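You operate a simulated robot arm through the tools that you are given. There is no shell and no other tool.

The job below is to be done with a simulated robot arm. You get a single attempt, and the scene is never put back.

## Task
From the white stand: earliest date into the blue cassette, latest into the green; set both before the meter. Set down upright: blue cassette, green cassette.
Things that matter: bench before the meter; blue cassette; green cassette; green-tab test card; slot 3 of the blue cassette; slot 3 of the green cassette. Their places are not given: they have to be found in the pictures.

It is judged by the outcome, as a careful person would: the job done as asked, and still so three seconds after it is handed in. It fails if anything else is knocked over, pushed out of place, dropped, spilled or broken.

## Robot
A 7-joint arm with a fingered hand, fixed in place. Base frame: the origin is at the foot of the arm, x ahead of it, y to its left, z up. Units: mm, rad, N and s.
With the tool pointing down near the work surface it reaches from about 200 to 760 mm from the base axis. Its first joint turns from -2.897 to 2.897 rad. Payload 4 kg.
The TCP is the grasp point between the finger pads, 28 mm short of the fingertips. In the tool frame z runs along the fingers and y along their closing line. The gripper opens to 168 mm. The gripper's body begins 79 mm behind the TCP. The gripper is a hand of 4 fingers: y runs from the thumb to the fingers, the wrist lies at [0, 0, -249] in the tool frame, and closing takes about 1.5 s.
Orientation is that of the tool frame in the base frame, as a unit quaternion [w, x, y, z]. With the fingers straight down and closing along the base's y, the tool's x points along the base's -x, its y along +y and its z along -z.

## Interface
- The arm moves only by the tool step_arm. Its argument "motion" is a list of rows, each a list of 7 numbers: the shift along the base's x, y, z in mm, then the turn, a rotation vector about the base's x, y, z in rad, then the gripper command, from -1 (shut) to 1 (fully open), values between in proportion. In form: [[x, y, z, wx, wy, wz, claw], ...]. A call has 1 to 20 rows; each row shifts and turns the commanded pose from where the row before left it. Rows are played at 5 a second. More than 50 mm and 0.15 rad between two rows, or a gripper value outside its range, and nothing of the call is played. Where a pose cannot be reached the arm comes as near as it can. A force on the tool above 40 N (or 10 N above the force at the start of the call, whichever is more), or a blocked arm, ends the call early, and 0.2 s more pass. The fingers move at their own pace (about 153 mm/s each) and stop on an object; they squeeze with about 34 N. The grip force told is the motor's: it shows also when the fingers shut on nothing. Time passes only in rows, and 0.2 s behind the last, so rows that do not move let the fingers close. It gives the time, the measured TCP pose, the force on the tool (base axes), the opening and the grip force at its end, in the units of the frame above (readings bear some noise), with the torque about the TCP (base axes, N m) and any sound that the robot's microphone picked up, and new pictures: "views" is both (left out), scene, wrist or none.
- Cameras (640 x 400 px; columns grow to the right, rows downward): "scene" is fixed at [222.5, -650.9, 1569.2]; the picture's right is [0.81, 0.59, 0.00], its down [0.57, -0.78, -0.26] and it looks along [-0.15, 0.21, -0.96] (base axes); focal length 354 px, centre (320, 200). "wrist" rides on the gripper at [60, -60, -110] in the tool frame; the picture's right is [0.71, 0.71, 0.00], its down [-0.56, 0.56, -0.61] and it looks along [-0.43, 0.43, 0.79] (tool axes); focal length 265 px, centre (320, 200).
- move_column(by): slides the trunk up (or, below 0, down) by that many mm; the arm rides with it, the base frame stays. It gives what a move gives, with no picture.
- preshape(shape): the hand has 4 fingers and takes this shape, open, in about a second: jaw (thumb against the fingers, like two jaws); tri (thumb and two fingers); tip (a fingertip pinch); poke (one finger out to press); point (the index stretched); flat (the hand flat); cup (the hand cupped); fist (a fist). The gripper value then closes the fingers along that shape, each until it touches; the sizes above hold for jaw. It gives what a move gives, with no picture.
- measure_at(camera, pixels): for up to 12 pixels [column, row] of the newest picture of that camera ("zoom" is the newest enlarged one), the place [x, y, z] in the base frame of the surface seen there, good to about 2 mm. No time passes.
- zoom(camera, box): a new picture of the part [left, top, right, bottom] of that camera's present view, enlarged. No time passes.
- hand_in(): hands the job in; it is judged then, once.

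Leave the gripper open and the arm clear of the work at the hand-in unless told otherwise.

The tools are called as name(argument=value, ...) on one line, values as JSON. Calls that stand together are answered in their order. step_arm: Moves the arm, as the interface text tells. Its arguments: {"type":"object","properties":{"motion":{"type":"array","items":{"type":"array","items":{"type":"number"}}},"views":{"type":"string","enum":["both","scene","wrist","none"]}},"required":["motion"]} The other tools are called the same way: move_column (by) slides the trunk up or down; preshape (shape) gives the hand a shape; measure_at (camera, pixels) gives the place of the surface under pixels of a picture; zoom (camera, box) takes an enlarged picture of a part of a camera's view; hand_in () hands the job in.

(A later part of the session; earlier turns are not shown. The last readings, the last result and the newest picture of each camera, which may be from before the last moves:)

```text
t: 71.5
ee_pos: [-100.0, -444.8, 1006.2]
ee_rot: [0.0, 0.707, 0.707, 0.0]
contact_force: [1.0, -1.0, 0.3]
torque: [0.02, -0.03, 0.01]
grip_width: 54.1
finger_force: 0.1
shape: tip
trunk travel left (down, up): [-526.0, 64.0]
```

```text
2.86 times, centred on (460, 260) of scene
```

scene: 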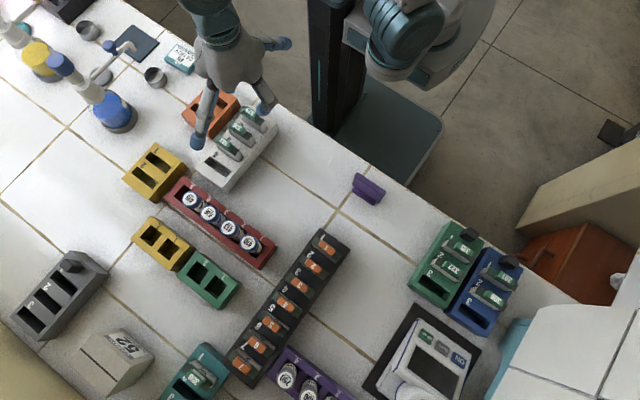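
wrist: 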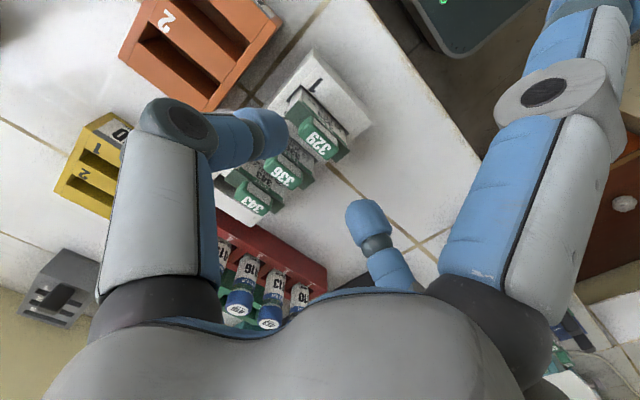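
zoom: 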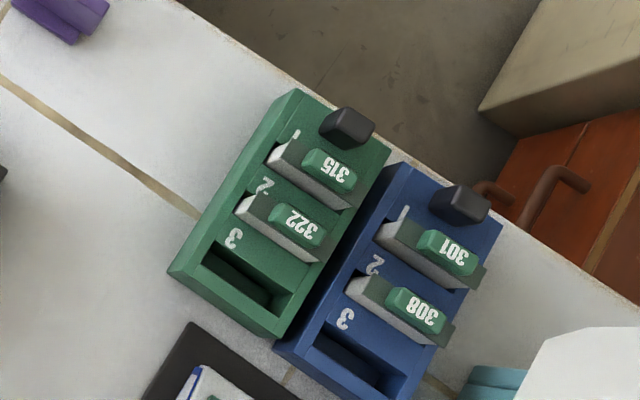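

Both cassettes stand fine. Next I'll measure 329's tab from here.

zoom(camera="wrist", box=[285, 100, 355, 170])

measure_at(camera="zoom", pixels=[[310, 220], [230, 180], [205, 195], [390, 265], [370, 320], [255, 140], [400, 215], [180, 120], [130, 190], [470, 310], [450, 370], [320, 185]])

```text
5.71 times, centred on (320, 135) of wrist
```

zoom: 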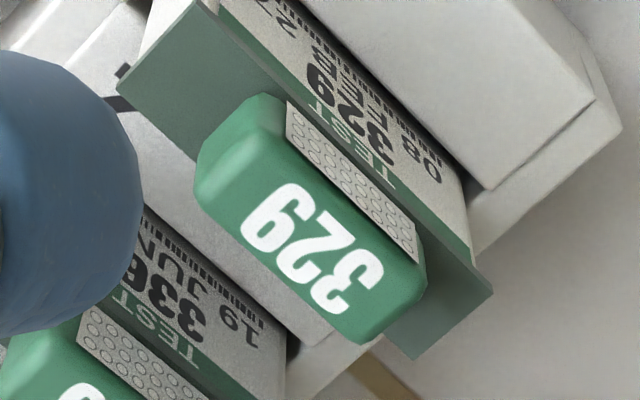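

```text
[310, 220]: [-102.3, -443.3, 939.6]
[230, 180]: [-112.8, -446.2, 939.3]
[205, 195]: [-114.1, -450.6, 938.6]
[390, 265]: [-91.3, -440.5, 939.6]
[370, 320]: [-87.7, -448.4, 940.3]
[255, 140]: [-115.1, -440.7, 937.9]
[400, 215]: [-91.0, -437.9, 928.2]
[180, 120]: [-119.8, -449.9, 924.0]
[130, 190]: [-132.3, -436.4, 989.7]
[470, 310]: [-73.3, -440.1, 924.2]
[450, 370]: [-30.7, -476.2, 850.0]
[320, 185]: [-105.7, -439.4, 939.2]
```

Tab centre ≈(−100,−445), ends about x −118…−82. I'll shift slightly and descend to z≈953 with the 54 mm opening.

step_arm(motion=[[0.2, -0.5, 0, 0, 0, 0, -0.35], [0, 0, -15, 0, 0, 0, -0.35], [0, 0, -15, 0, 0, 0, -0.35], [0, 0, -10, 0, 0, 0, -0.38], [0, 0, -7, 0, 0, 0, -0.4], [0, 0, -5, 0, 0, 0, -0.4], [0, 0, 0, 0, 0, 0, -0.4]], views="both")

zoom(camera="wrist", box=[220, 80, 420, 280])

zoom(camera="scene", box=[180, 70, 300, 190])

```text
t: 73.1
ee_pos: [-97.0, -445.1, 954.2]
ee_rot: [0.0, 0.706, 0.708, 0.0]
contact_force: [0.3, 0.3, 0.4]
torque: [0.01, -0.02, -0.01]
grip_width: 50.9
finger_force: 0.1
shape: tip
trunk travel left (down, up): [-526.0, 64.0]
```

scene: 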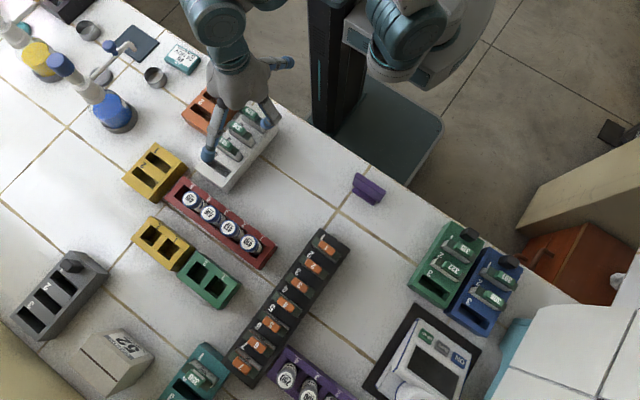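
wrist: 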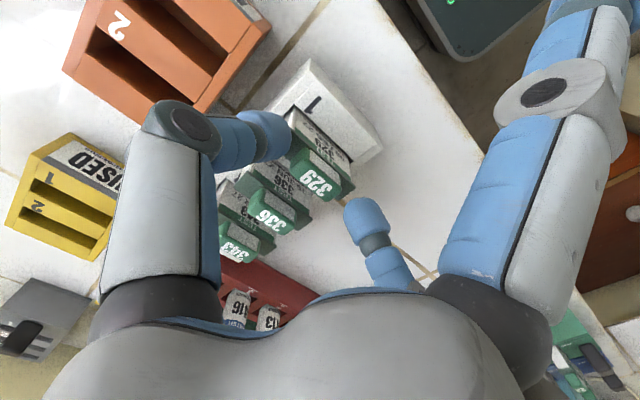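

```text
2.00 times, centred on (320, 180) of wrist
```

zoom: 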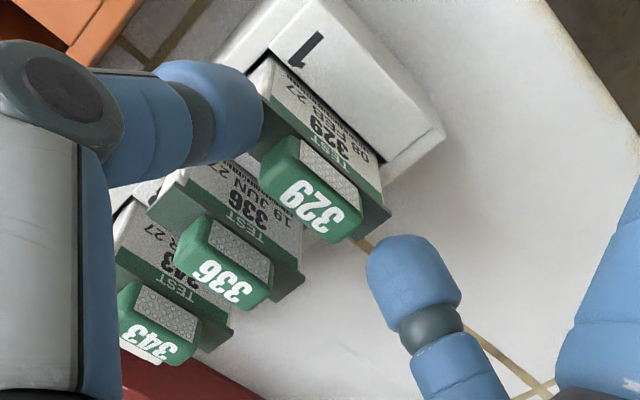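

```text
3.33 times, centred on (240, 130) of scene
```

zoom: 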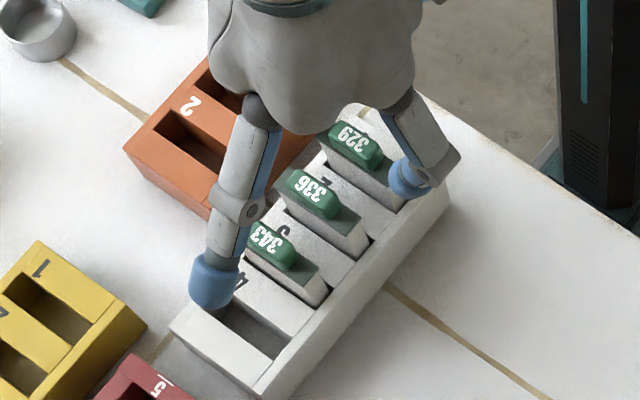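

step_arm(motion=[[0, 0, 0, 0, 0, 0, -0.4]], views="wrist")

zoom(camera="wrist", box=[280, 130, 360, 210])

measure_at(camera="wrist", pixels=[[345, 205], [350, 215], [372, 205], [285, 150], [275, 165], [280, 130], [262, 150], [385, 240], [365, 235]])

```text
t: 73.5
ee_pos: [-97.1, -444.0, 953.9]
ee_rot: [0.0, 0.706, 0.708, 0.001]
contact_force: [0.0, 0.5, -1.1]
torque: [-0.01, -0.03, -0.01]
grip_width: 51.0
finger_force: 0.1
shape: tip
trunk travel left (down, up): [-526.0, 64.0]
```

wrist: 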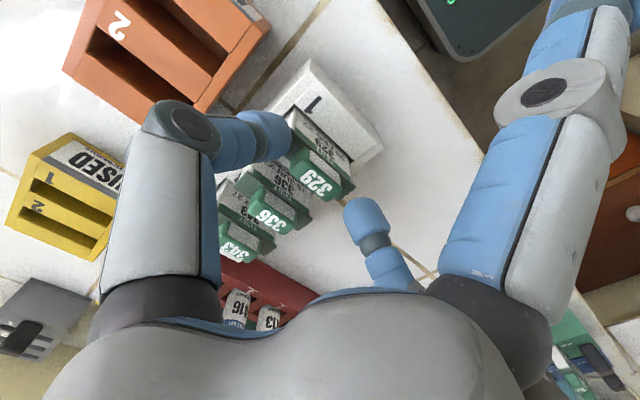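

```text
5.00 times, centred on (320, 170) of wrist
```

zoom: 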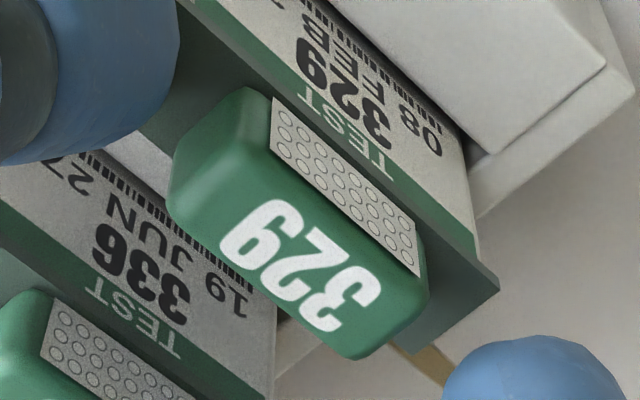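

```text
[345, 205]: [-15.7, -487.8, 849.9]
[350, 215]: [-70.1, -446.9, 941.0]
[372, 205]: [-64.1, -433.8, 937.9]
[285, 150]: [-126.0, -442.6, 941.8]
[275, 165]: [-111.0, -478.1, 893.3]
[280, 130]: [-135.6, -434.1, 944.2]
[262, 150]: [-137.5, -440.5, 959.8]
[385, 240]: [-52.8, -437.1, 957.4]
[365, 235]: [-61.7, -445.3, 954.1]
```

measure_at(camera="zoom", pixels=[[178, 195], [190, 160], [415, 300], [420, 270], [370, 345], [215, 240], [240, 100], [300, 230], [350, 200], [490, 285], [380, 335], [230, 160]])

```text
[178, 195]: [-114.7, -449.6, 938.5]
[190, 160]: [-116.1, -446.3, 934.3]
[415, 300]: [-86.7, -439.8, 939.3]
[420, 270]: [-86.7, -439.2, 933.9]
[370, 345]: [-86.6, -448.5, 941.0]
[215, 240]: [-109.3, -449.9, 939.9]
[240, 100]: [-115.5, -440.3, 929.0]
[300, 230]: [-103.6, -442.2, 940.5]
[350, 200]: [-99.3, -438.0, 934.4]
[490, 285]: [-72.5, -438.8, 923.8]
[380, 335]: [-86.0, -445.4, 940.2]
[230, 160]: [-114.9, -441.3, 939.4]
```

Tab spans x −116.5…−84.5, y −438…−451. I'll shift −2.8 mm in x, go down 2 mm, and close gradually.

step_arm(motion=[[-2.8, -0.3, 0, 0, 0, 0, -0.4], [0, 0, -2, 0, 0, 0, -0.45], [0, 0, 0, 0, 0, 0, -0.5], [0, 0, 0, 0, 0, 0, -0.55], [0, 0, 0, 0, 0, 0, -0.6], [0, 0, 0, 0, 0, 0, -0.6]], views="both")

zoom(camera="wrist", box=[250, 110, 410, 270])

zoom(camera="scene", box=[180, 70, 300, 190])

```text
t: 74.9
ee_pos: [-100.6, -444.0, 950.9]
ee_rot: [0.0, 0.706, 0.708, 0.0]
contact_force: [0.4, 0.0, 0.4]
torque: [0.01, 0.02, 0.0]
grip_width: 34.1
finger_force: 0.1
shape: tip
trunk travel left (down, up): [-526.0, 64.0]
```

scene: 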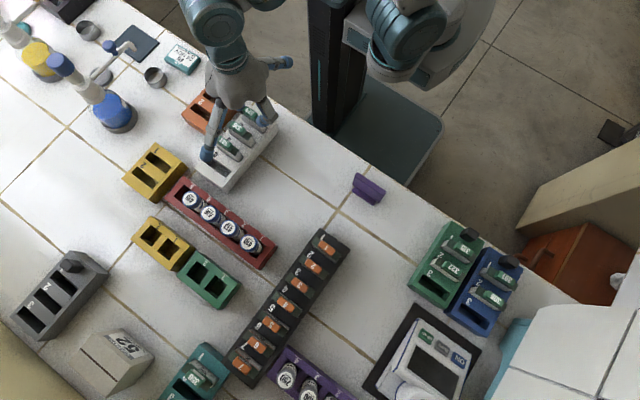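
wrist: 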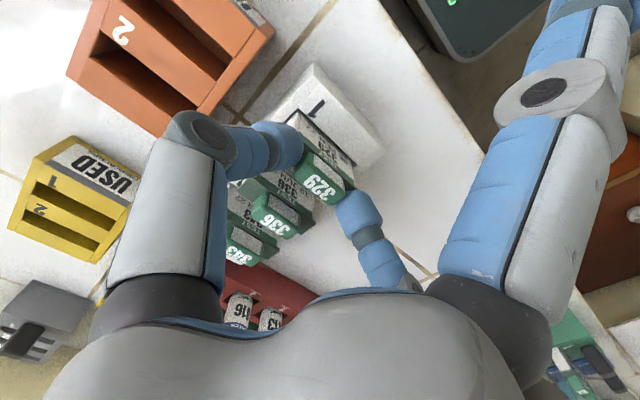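

```text
2.50 times, centred on (330, 190) of wrist
```

zoom: 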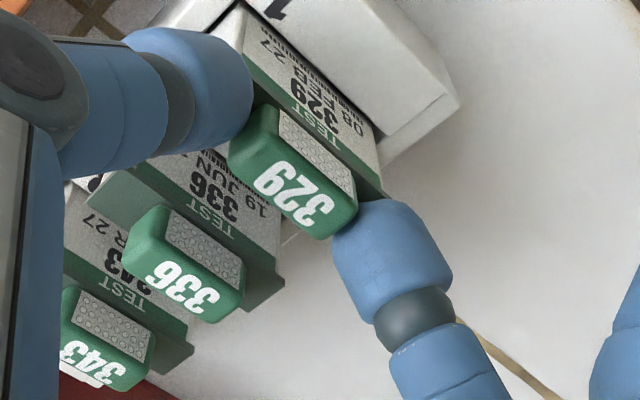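

```text
3.33 times, centred on (240, 130) of scene
```

zoom: 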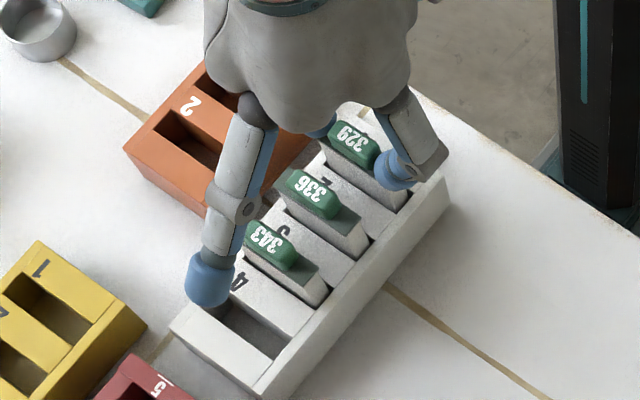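

The fingertips face the tab's ends. I'll close fully and hold.

step_arm(motion=[[0, 0, 0, 0, 0, 0, -0.7], [0, 0, 0, 0, 0, 0, -0.8], [0, 0, 0, 0, 0, 0, -0.9], [0, 0, 0, 0, 0, 0, -1], [0, 0, 0, 0, 0, 0, -1], [0, 0, 0, 0, 0, 0, -1], [0, 0, 0, 0, 0, 0, -1]], views="both")

zoom(camera="wrist", box=[250, 110, 410, 270])

zoom(camera="scene", box=[180, 70, 300, 190])

```text
t: 76.5
ee_pos: [-101.5, -444.3, 951.3]
ee_rot: [0.0, 0.707, 0.708, 0.0]
contact_force: [-0.4, -0.4, 0.3]
torque: [0.03, 0.0, 0.02]
grip_width: 33.3
finger_force: 33.9
shape: tip
trunk travel left (down, up): [-526.0, 64.0]
```

scene: 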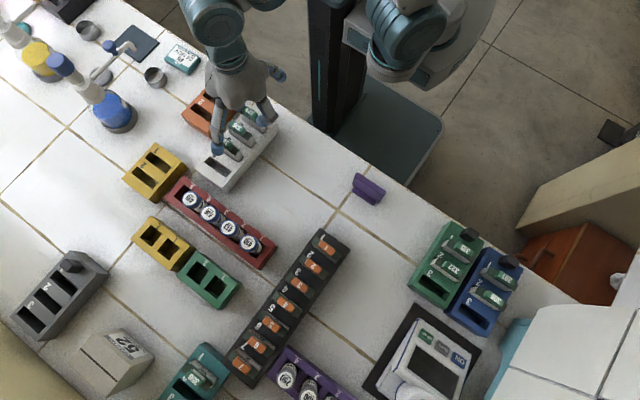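
wrist: 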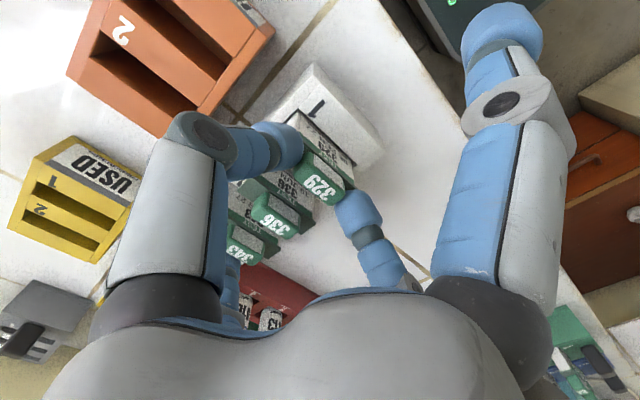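

```text
2.50 times, centred on (330, 190) of wrist
```

zoom: 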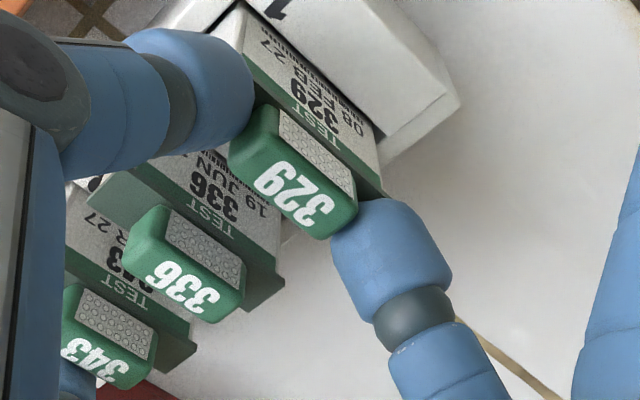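

```text
3.33 times, centred on (240, 130) of scene
```

zoom: 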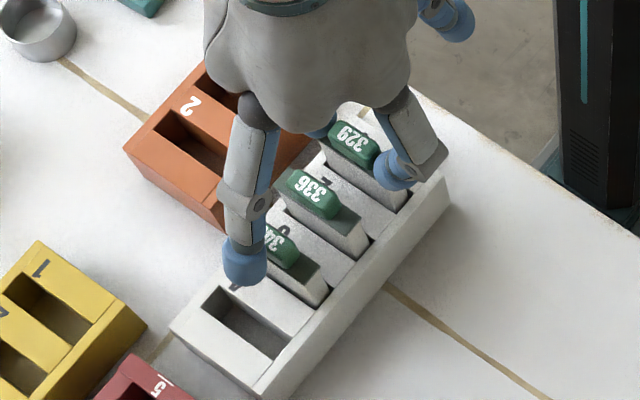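

Gripped (34 N at 33 mm). I'll lift 45 mm slowly out of the slot and look.

step_arm(motion=[[0, 0, 2, 0, 0, 0, -1], [0, 0, 2, 0, 0, 0, -1], [0, 0, 3, 0, 0, 0, -1], [0, 0, 4, 0, 0, 0, -1], [0, 0, 5, 0, 0, 0, -1], [0, 0, 5, 0, 0, 0, -1], [0, 0, 6, 0, 0, 0, -1], [0, 0, 6, 0, 0, 0, -1], [0, 0, 6, 0, 0, 0, -1], [0, 0, 6, 0, 0, 0, -1], [0, 0, 3, 0, 0, 0, -1], [0, 0, 0, 0, 0, 0, -1]], views="both")

zoom(camera="wrist", box=[230, 90, 430, 290])

zoom(camera="scene", box=[180, 60, 300, 190])

```text
t: 79.1
ee_pos: [-100.1, -445.9, 999.4]
ee_rot: [0.0, 0.706, 0.708, 0.0]
contact_force: [0.0, -0.6, -0.7]
torque: [0.0, 0.0, -0.04]
grip_width: 33.1
finger_force: 34.1
shape: tip
trunk travel left (down, up): [-526.0, 64.0]
```

scene: 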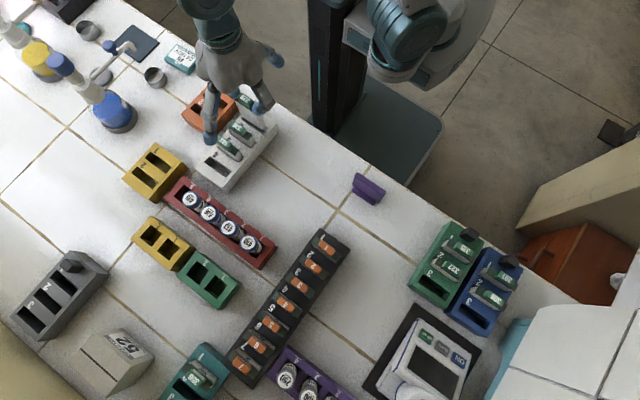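
wrist: 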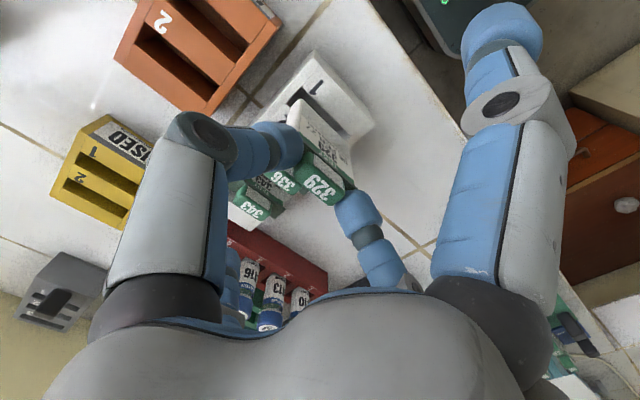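

```text
2.00 times, centred on (330, 190) of wrist
```

zoom: 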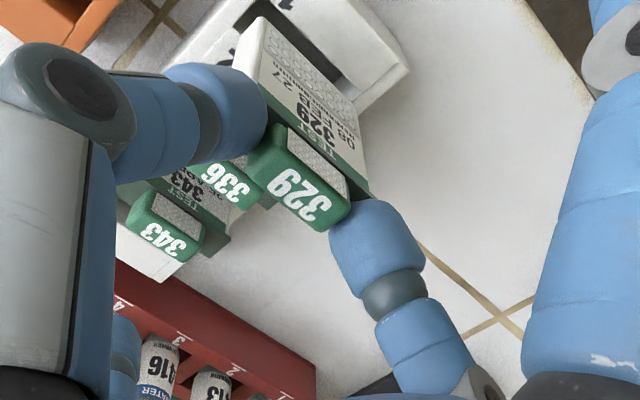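

```text
3.08 times, centred on (240, 125) of scene
```

zoom: 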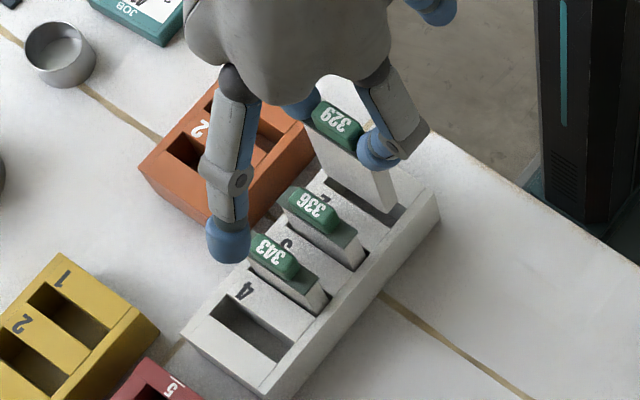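

Card 329 is out and hangs straight. I'll lift 62 mm more; meanwhile I'll measure the meter's height, since the side finger will reach over it.

step_arm(motion=[[0, 0, 5, 0, 0, 0, -1], [0, 0, 8, 0, 0, 0, -1], [0, 0, 10, 0, 0, 0, -1], [0, 0, 10, 0, 0, 0, -1], [0, 0, 10, 0, 0, 0, -1], [0, 0, 10, 0, 0, 0, -1], [0, 0, 6, 0, 0, 0, -1], [0, 0, 3, 0, 0, 0, -1], [0, 0, 0, 0, 0, 0, -1]], views="scene")

measure_at(camera="scene", pixels=[[425, 335], [443, 347], [459, 358], [435, 370], [420, 365], [410, 390], [425, 390], [450, 380], [440, 395], [415, 345], [460, 375], [405, 360]])

zoom(camera="scene", box=[380, 210, 540, 330])

```text
t: 81.1
ee_pos: [-100.7, -445.0, 1062.4]
ee_rot: [0.0, 0.706, 0.708, 0.0]
contact_force: [0.6, 0.3, -0.2]
torque: [-0.01, 0.05, 0.02]
grip_width: 33.1
finger_force: 33.6
shape: tip
trunk travel left (down, up): [-526.0, 64.0]
```

scene: 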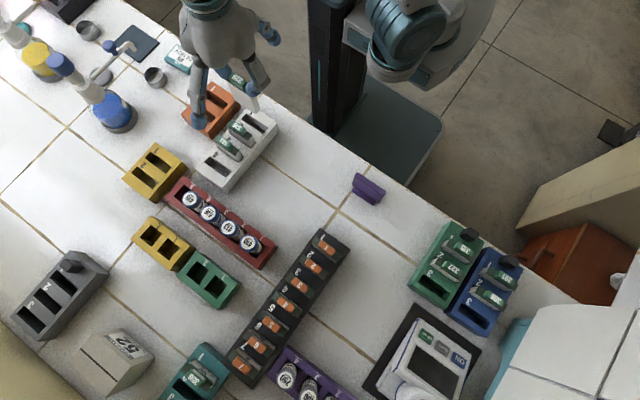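

```text
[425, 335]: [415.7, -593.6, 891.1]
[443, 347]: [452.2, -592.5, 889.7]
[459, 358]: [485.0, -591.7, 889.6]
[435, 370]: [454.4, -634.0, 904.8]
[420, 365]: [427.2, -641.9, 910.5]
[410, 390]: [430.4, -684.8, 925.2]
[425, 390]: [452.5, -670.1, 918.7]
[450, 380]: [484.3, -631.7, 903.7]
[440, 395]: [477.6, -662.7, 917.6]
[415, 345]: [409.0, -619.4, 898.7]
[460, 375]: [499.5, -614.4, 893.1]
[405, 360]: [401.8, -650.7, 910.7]
```

```text
3.33 times, centred on (460, 270) of scene
```

zoom: 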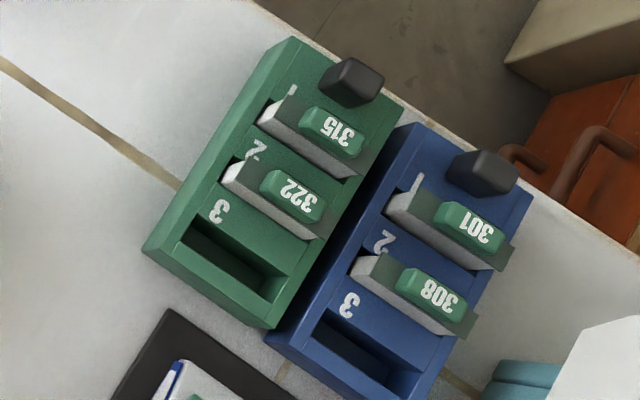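

The meter slopes from z 890 (y −592) to 925 (y −685), fine for the side finger. But the wall at x≈542 is close to blue's slot 3 (x≈466): I must check the hand's real half width along x. I'll measure the hand's right outline in the scene picture.

zoom(camera="scene", box=[160, 0, 300, 140])

```text
2.86 times, centred on (230, 70) of scene
```

zoom: 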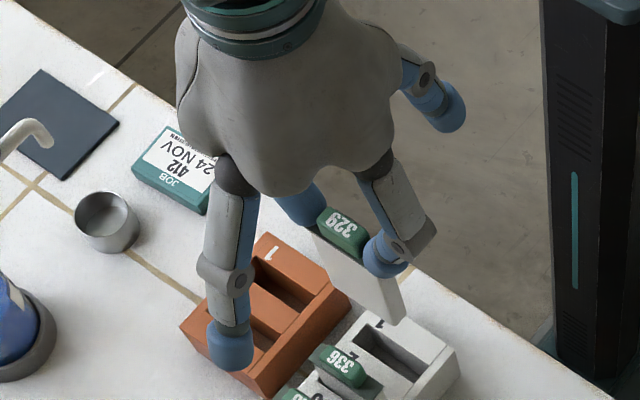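

measure_at(camera="zoom", pixels=[[432, 235], [415, 200], [400, 170], [385, 160], [390, 120], [360, 140], [425, 225], [395, 90], [300, 185], [370, 60], [405, 250], [330, 20]])

```text
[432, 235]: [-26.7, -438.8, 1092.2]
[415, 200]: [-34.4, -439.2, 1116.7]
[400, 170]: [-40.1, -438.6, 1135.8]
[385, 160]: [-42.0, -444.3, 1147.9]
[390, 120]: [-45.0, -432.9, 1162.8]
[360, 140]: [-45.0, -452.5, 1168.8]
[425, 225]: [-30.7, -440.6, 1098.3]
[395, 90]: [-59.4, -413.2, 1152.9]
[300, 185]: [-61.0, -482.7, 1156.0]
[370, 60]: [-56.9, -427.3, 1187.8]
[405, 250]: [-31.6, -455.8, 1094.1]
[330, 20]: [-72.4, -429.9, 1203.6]
```

By the pictures the hand's outer knuckle reaches ~71 mm from the card centre, and the wall is ~76 mm from blue's slot centre – tight but testable high above the slot. I'll carry the card to (440,−500) at this height first.

step_arm(motion=[[10, -2.75, 0, 0, 0, 0, -1], [18, -2.75, 0, 0, 0, 0, -1], [26, -2.75, 0, 0, 0, 0, -1], [32, -2.75, 0, 0, 0, 0, -1], [32, -2.75, 0, 0, 0, 0, -1], [32, -2.75, 0, 0, 0, 0, -1], [32, -2.75, 0, 0, 0, 0, -1], [32, -2.75, 0, 0, 0, 0, -1], [32, -2.75, 0, 0, 0, 0, -1], [32, -2.75, 0, 0, 0, 0, -1], [32, -2.75, 0, 0, 0, 0, -1], [32, -2.75, 0, 0, 0, 0, -1], [32, -2.75, 0, 0, 0, 0, -1], [32, -2.75, 0, 0, 0, 0, -1], [32, -2.75, 0, 0, 0, 0, -1], [32, -2.75, 0, 0, 0, 0, -1], [30, -2.75, 0, 0, 0, 0, -1], [22, -2.75, 0, 0, 0, 0, -1], [12, -2.75, 0, 0, 0, 0, -1], [6, -2.75, 0, 0, 0, 0, -1]], views="both")

zoom(camera="scene", box=[400, 200, 600, 360])

zoom(camera="wrist", box=[230, 60, 430, 260])

```text
t: 85.3
ee_pos: [441.8, -500.8, 1060.4]
ee_rot: [0.0, 0.706, 0.708, 0.0]
contact_force: [0.5, 0.7, -1.1]
torque: [0.0, -0.03, 0.02]
grip_width: 33.5
finger_force: 34.3
shape: tip
trunk travel left (down, up): [-526.0, 64.0]
```

scene: 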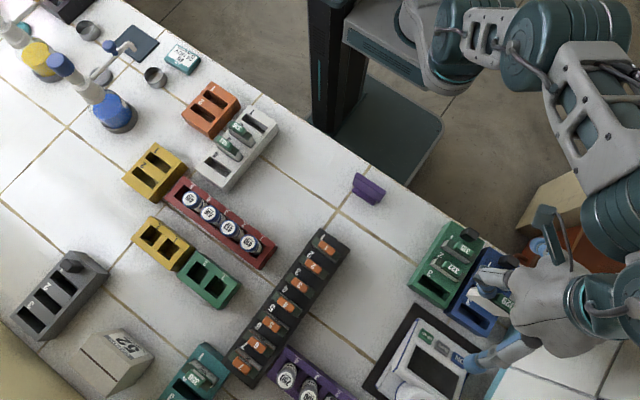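
wrist: 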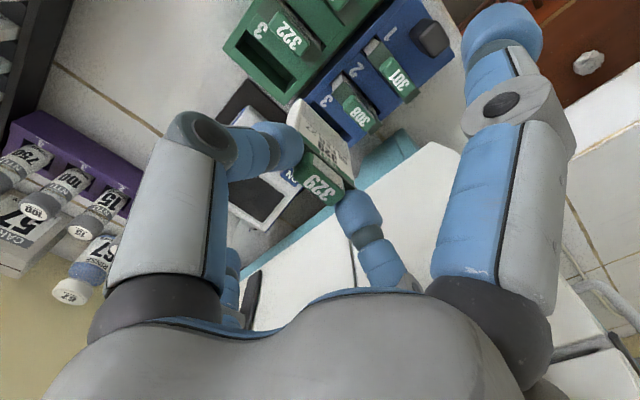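

```text
2.50 times, centred on (500, 280) of scene
```

zoom: 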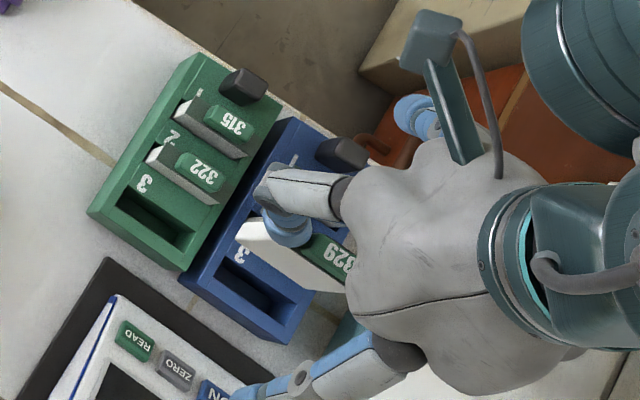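

```text
2.00 times, centred on (330, 160) of wrist
```

zoom: 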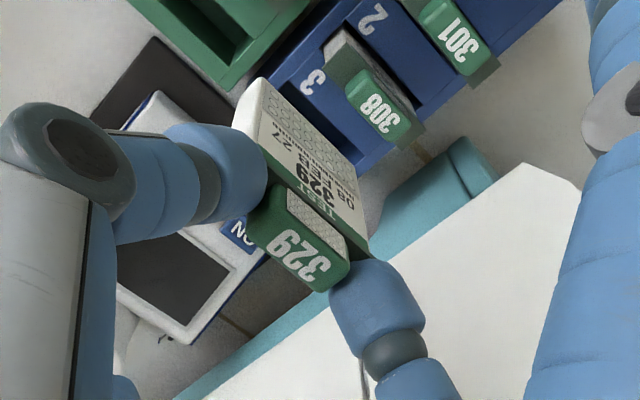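

The wrist view now shows the white thing right of the cassettes; I'll measure its surface from here to know its shape and height.

measure_at(camera="zoom", pixels=[[520, 175], [560, 185], [450, 230], [400, 245], [480, 260], [540, 230], [250, 380], [320, 330], [460, 160], [440, 180], [350, 330], [520, 320]])

measure_at(camera="scene", pixels=[[530, 350], [520, 375], [600, 340], [560, 380], [620, 360], [500, 385], [510, 360], [540, 395], [630, 390], [615, 310]])

```text
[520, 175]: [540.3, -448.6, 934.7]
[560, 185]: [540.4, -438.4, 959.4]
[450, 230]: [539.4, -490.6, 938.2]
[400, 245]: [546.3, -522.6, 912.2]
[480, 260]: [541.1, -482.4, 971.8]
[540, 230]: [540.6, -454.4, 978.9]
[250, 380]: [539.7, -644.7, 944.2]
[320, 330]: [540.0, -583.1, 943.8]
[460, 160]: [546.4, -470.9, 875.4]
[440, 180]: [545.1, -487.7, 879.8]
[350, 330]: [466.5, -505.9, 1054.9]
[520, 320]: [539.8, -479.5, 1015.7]
```

```text
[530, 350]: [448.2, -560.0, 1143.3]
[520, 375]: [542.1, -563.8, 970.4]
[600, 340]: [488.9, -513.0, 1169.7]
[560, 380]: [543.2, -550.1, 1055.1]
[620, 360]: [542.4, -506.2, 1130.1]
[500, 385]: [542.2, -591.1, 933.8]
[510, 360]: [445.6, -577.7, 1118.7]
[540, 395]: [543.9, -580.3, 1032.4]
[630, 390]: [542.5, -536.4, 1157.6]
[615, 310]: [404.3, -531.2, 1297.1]
```

The wall stands at x≈540 in the arm frame. Now I'll measure blue's features in the wrist view to get the slot's x in arm frame.

zoom(camera="wrist", box=[280, 10, 460, 150])

```text
2.86 times, centred on (370, 80) of wrist
```

zoom: 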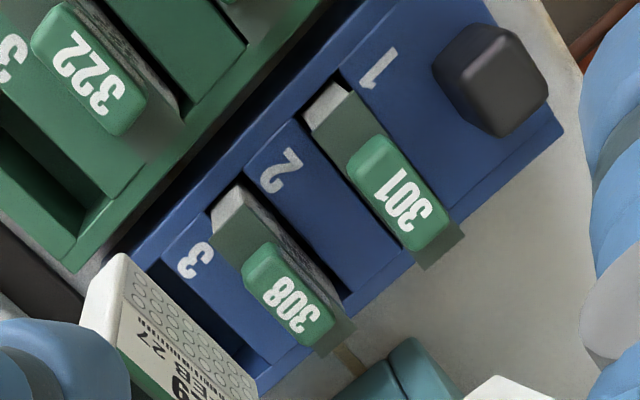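

measure_at(camera="zoom", pixels=[[140, 250], [240, 130], [340, 40], [265, 385], [380, 285], [450, 215], [560, 130], [160, 262], [265, 370], [250, 250], [330, 335], [230, 210]])

measure_at(camera="zoom", pixels=[[340, 105], [460, 235], [215, 225], [350, 330], [240, 350], [200, 310], [165, 265], [125, 240], [300, 360], [480, 60], [545, 95], [500, 125]])

```text
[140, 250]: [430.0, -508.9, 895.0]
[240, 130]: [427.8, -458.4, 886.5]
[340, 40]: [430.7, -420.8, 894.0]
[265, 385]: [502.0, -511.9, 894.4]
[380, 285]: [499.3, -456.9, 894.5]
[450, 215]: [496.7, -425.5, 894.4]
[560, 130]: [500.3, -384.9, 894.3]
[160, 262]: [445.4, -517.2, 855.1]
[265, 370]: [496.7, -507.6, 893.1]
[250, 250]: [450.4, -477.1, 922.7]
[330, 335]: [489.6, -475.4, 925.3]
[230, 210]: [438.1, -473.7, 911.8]
```

```text
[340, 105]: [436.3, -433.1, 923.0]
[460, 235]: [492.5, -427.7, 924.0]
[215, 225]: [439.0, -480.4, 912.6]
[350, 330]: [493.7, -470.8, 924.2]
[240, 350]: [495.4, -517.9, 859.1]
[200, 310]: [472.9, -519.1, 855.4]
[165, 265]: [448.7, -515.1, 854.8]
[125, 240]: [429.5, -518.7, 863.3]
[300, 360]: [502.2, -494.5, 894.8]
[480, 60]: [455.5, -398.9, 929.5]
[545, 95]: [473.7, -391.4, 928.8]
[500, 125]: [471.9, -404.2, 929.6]
```

Blue's slot centre is x≈465.3 in arm frame, wall at 540: 75 mm. I'll lower to z≈1010 at (450,−514) (card bottom still above the cassette), then approach x in small steps watching the force.

step_arm(motion=[[4, -6, -5, 0, 0, 0, -1], [4, -7, -10, 0, 0, 0, -1], [0, 0, -15, 0, 0, 0, -1], [0, 0, -12, 0, 0, 0, -1], [0, 0, -8, 0, 0, 0, -1], [0, 0, 0, 0, 0, 0, -1]], views="both")

step_arm(motion=[[2, 0, 0, 0, 0, 0, -1], [2, 0, 0, 0, 0, 0, -1], [2, 0, 0, 0, 0, 0, -1], [1, 0, 0, 0, 0, 0, -1], [0, 0, 0, 0, 0, 0, -1]], views="both")

```text
t: 86.7
ee_pos: [447.6, -513.6, 1010.6]
ee_rot: [0.001, 0.706, 0.708, 0.0]
contact_force: [0.2, -0.4, -0.3]
torque: [-0.01, -0.01, 0.03]
grip_width: 33.1
finger_force: 33.7
shape: tip
trunk travel left (down, up): [-526.0, 64.0]
```

scene: 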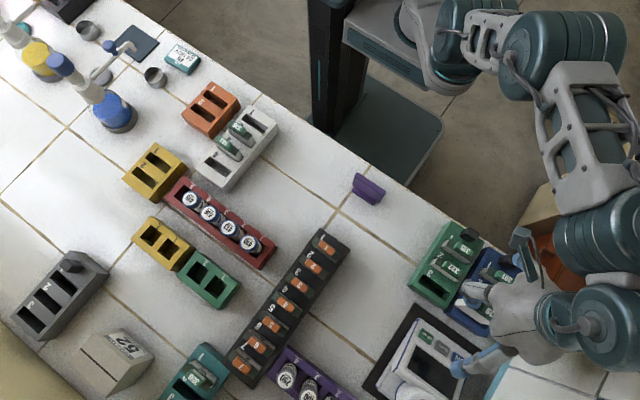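
wrist: 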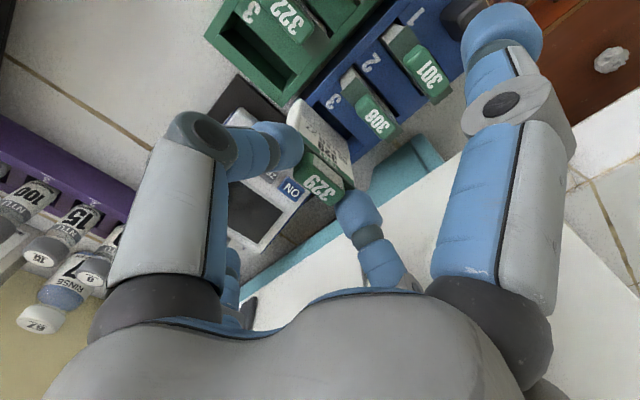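

```text
t: 87.9
ee_pos: [455.2, -513.4, 1010.4]
ee_rot: [0.0, 0.706, 0.708, 0.001]
contact_force: [0.3, 0.3, -0.9]
torque: [0.0, -0.01, 0.02]
grip_width: 33.1
finger_force: 34.1
shape: tip
trunk travel left (down, up): [-526.0, 64.0]
```

scene: 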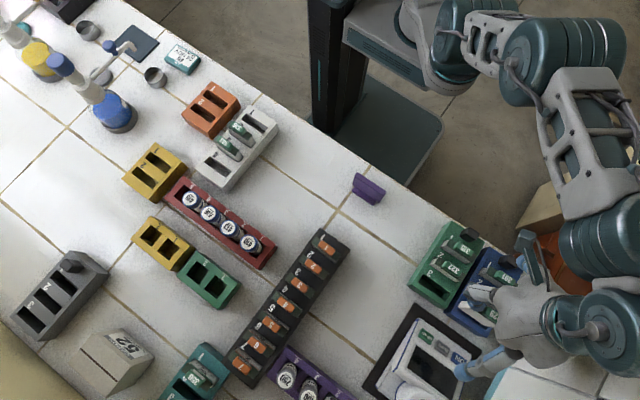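
wrist: 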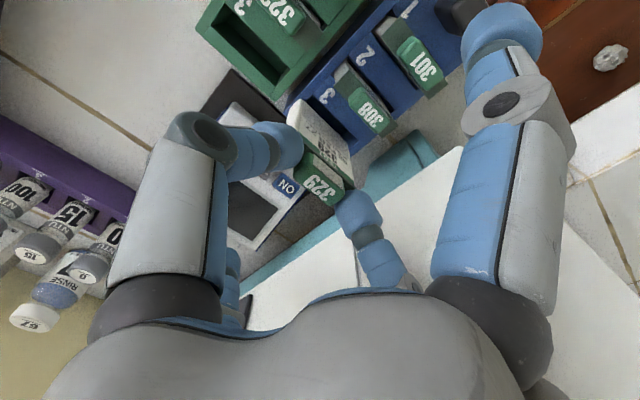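

No contact at x=455. Next I'll move on in 2 mm steps to x≈461, then 465, reading force.

step_arm(motion=[[2, 0, 0, 0, 0, 0, -1], [2, 0, 0, 0, 0, 0, -1], [2, 0, 0, 0, 0, 0, -1], [0, 0, 0, 0, 0, 0, -1]], views="none")

step_arm(motion=[[1, 0, 0, 0, 0, 0, -1], [1, 0, 0, 0, 0, 0, -1], [1, 0, 0, 0, 0, 0, -1], [1, 0, 0, 0, 0, 0, -1], [0, 0, 0, 0, 0, 0, -1]], views="both")

zoom(camera="wrist", box=[220, 60, 440, 300])

zoom(camera="scene", box=[420, 220, 600, 390])

```text
t: 88.9
ee_pos: [459.8, -513.9, 1012.1]
ee_rot: [0.0, 0.706, 0.708, 0.0]
contact_force: [-0.6, 0.8, -0.3]
torque: [0.01, 0.01, -0.02]
grip_width: 33.2
finger_force: 33.8
shape: tip
trunk travel left (down, up): [-526.0, 64.0]
```

```text
t: 90.1
ee_pos: [464.0, -513.7, 1010.3]
ee_rot: [0.0, 0.706, 0.708, 0.0]
contact_force: [-0.3, -0.2, 0.6]
torque: [0.03, 0.01, -0.02]
grip_width: 33.1
finger_force: 34.0
shape: tip
trunk travel left (down, up): [-526.0, 64.0]
```

scene: 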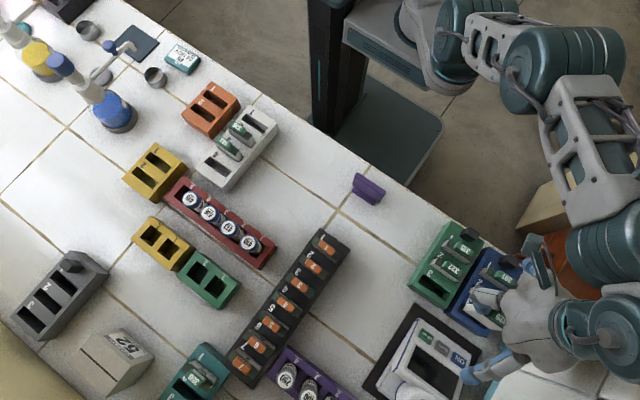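
wrist: 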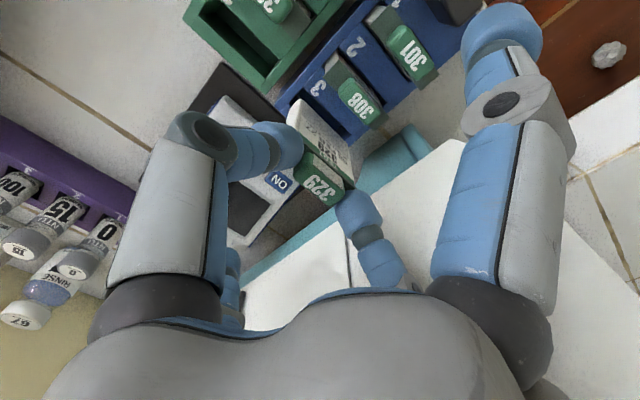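

```text
1.67 times, centred on (330, 180) of wrist
```

zoom: 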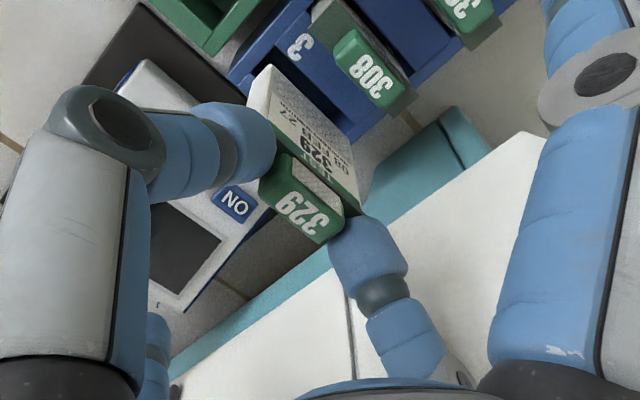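

```text
2.35 times, centred on (510, 305) of scene
```

zoom: 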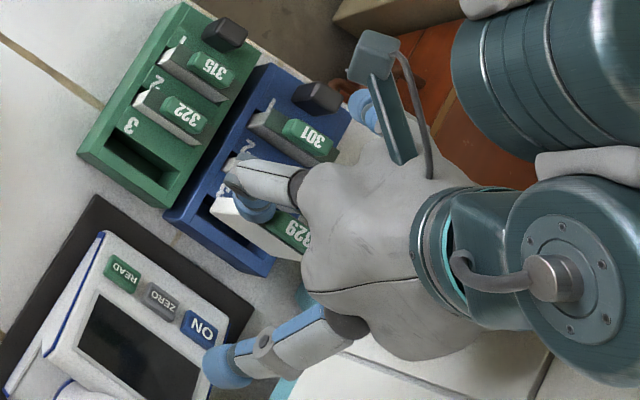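

x=464 is free of contact. Now I'll look closely at the card relative to slot 3.

zoom(camera="scene", box=[460, 270, 530, 340])

zoom(camera="wrist", box=[270, 70, 380, 180])

```text
5.71 times, centred on (495, 305) of scene
```

zoom: 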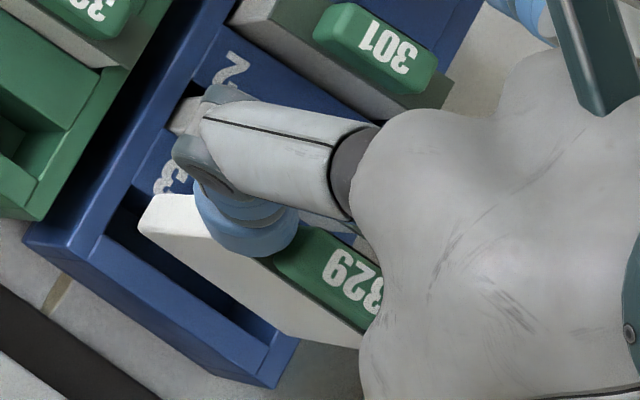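

```text
3.64 times, centred on (325, 125) of wrist
```

zoom: 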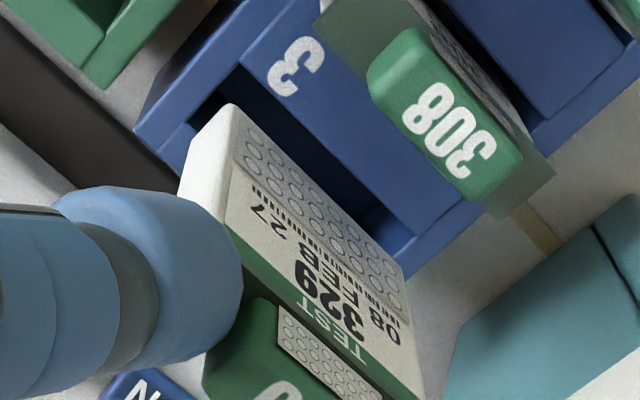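

measure_at(camera="zoom", pixels=[[235, 115], [405, 260], [190, 190], [415, 380], [200, 140], [320, 200], [215, 75], [240, 68], [385, 215], [425, 245], [478, 215], [300, 125]])

measure_at(camera="zoom", pixels=[[245, 62], [280, 95], [330, 145], [370, 185], [410, 225], [205, 95], [195, 120], [180, 150], [140, 120], [330, 240], [250, 150], [395, 300]])

```text
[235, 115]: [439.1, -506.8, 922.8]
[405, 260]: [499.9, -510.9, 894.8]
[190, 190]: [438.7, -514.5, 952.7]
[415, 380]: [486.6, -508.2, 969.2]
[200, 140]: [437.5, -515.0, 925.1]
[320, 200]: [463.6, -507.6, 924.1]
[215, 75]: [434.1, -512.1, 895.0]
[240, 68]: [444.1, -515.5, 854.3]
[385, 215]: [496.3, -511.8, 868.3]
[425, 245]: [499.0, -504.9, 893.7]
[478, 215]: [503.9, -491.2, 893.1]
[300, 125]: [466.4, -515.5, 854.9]
```

```text
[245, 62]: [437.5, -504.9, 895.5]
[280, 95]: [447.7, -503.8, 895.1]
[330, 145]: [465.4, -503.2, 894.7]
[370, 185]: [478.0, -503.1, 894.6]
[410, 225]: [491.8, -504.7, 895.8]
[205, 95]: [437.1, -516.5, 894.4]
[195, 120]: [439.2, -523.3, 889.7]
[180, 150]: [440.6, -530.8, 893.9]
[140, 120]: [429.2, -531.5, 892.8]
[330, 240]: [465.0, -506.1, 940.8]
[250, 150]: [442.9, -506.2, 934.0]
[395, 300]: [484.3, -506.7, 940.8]
```

In the wrist frame: hole x 437–496.5, +y edge −504; card x ≈438–494, +y face −507. I'll cross-check with the scene camera.

zoom(camera="scene", box=[460, 270, 530, 340])

measure_at(camera="zoom", pixels=[[145, 215], [150, 235], [165, 205], [200, 265], [280, 320], [355, 340], [108, 210], [130, 190], [85, 250], [165, 305], [265, 350], [290, 350]])

```text
5.71 times, centred on (495, 305) of scene
```

zoom: 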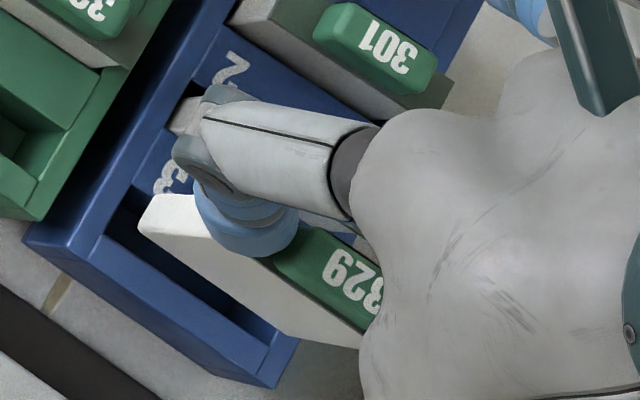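

```text
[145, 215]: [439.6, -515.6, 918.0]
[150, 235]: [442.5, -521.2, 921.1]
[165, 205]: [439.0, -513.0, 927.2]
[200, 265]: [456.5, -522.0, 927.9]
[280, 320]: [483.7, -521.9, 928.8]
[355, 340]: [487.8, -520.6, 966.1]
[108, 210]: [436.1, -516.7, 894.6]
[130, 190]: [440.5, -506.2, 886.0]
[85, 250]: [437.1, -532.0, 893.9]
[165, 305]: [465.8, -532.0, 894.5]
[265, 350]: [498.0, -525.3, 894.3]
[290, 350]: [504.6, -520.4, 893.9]
```

Both cameras agree: the card is centred within ~0.6 mm. I'll shift +0.6 mm in x and descend in small steps to z≈975 (card 18 mm into the slot).

step_arm(motion=[[0.6, 0, 0, 0, 0, 0, -1], [0, 0, -5, 0, 0, 0, -1], [0, 0, -5, 0, 0, 0, -1], [0, 0, -4, 0, 0, 0, -1], [0, 0, -3, 0, 0, 0, -1], [0, 0, -2, 0, 0, 0, -1], [0, 0, -2, 0, 0, 0, -1], [0, 0, -2, 0, 0, 0, -1], [0, 0, -2, 0, 0, 0, -1], [0, 0, 0, 0, 0, 0, -1]], views="both")

zoom(camera="scene", box=[460, 270, 530, 340])

zoom(camera="wrist", box=[270, 70, 380, 180])

```text
t: 92.3
ee_pos: [463.9, -513.8, 986.5]
ee_rot: [-0.001, 0.707, 0.707, 0.0]
contact_force: [1.0, 0.3, -0.8]
torque: [0.0, 0.03, -0.02]
grip_width: 33.0
finger_force: 33.5
shape: tip
trunk travel left (down, up): [-526.0, 64.0]
```

scene: 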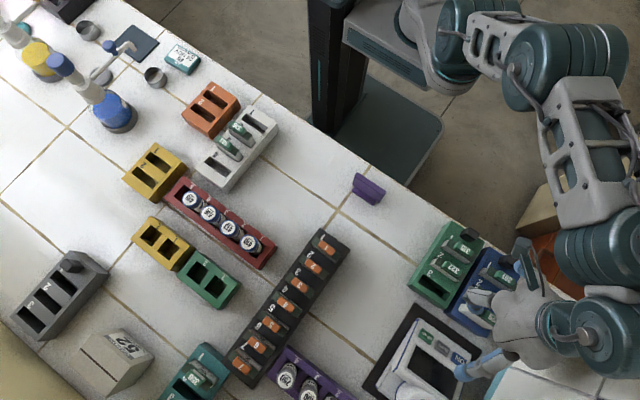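
wrist: 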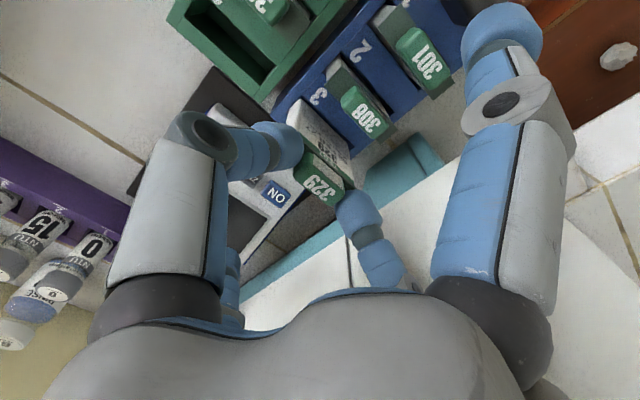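

```text
5.71 times, centred on (495, 305) of scene
```

zoom: 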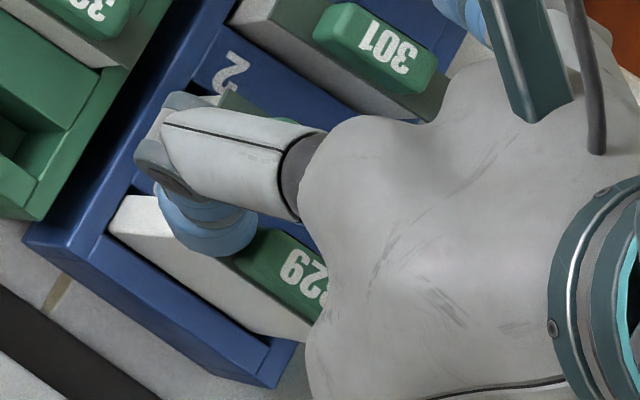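

```text
3.64 times, centred on (325, 125) of wrist
```

zoom: 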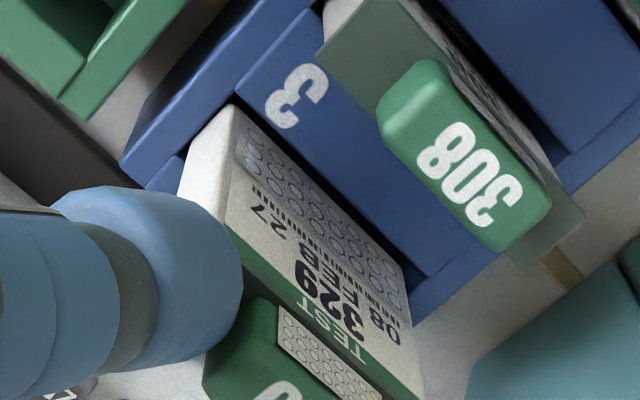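

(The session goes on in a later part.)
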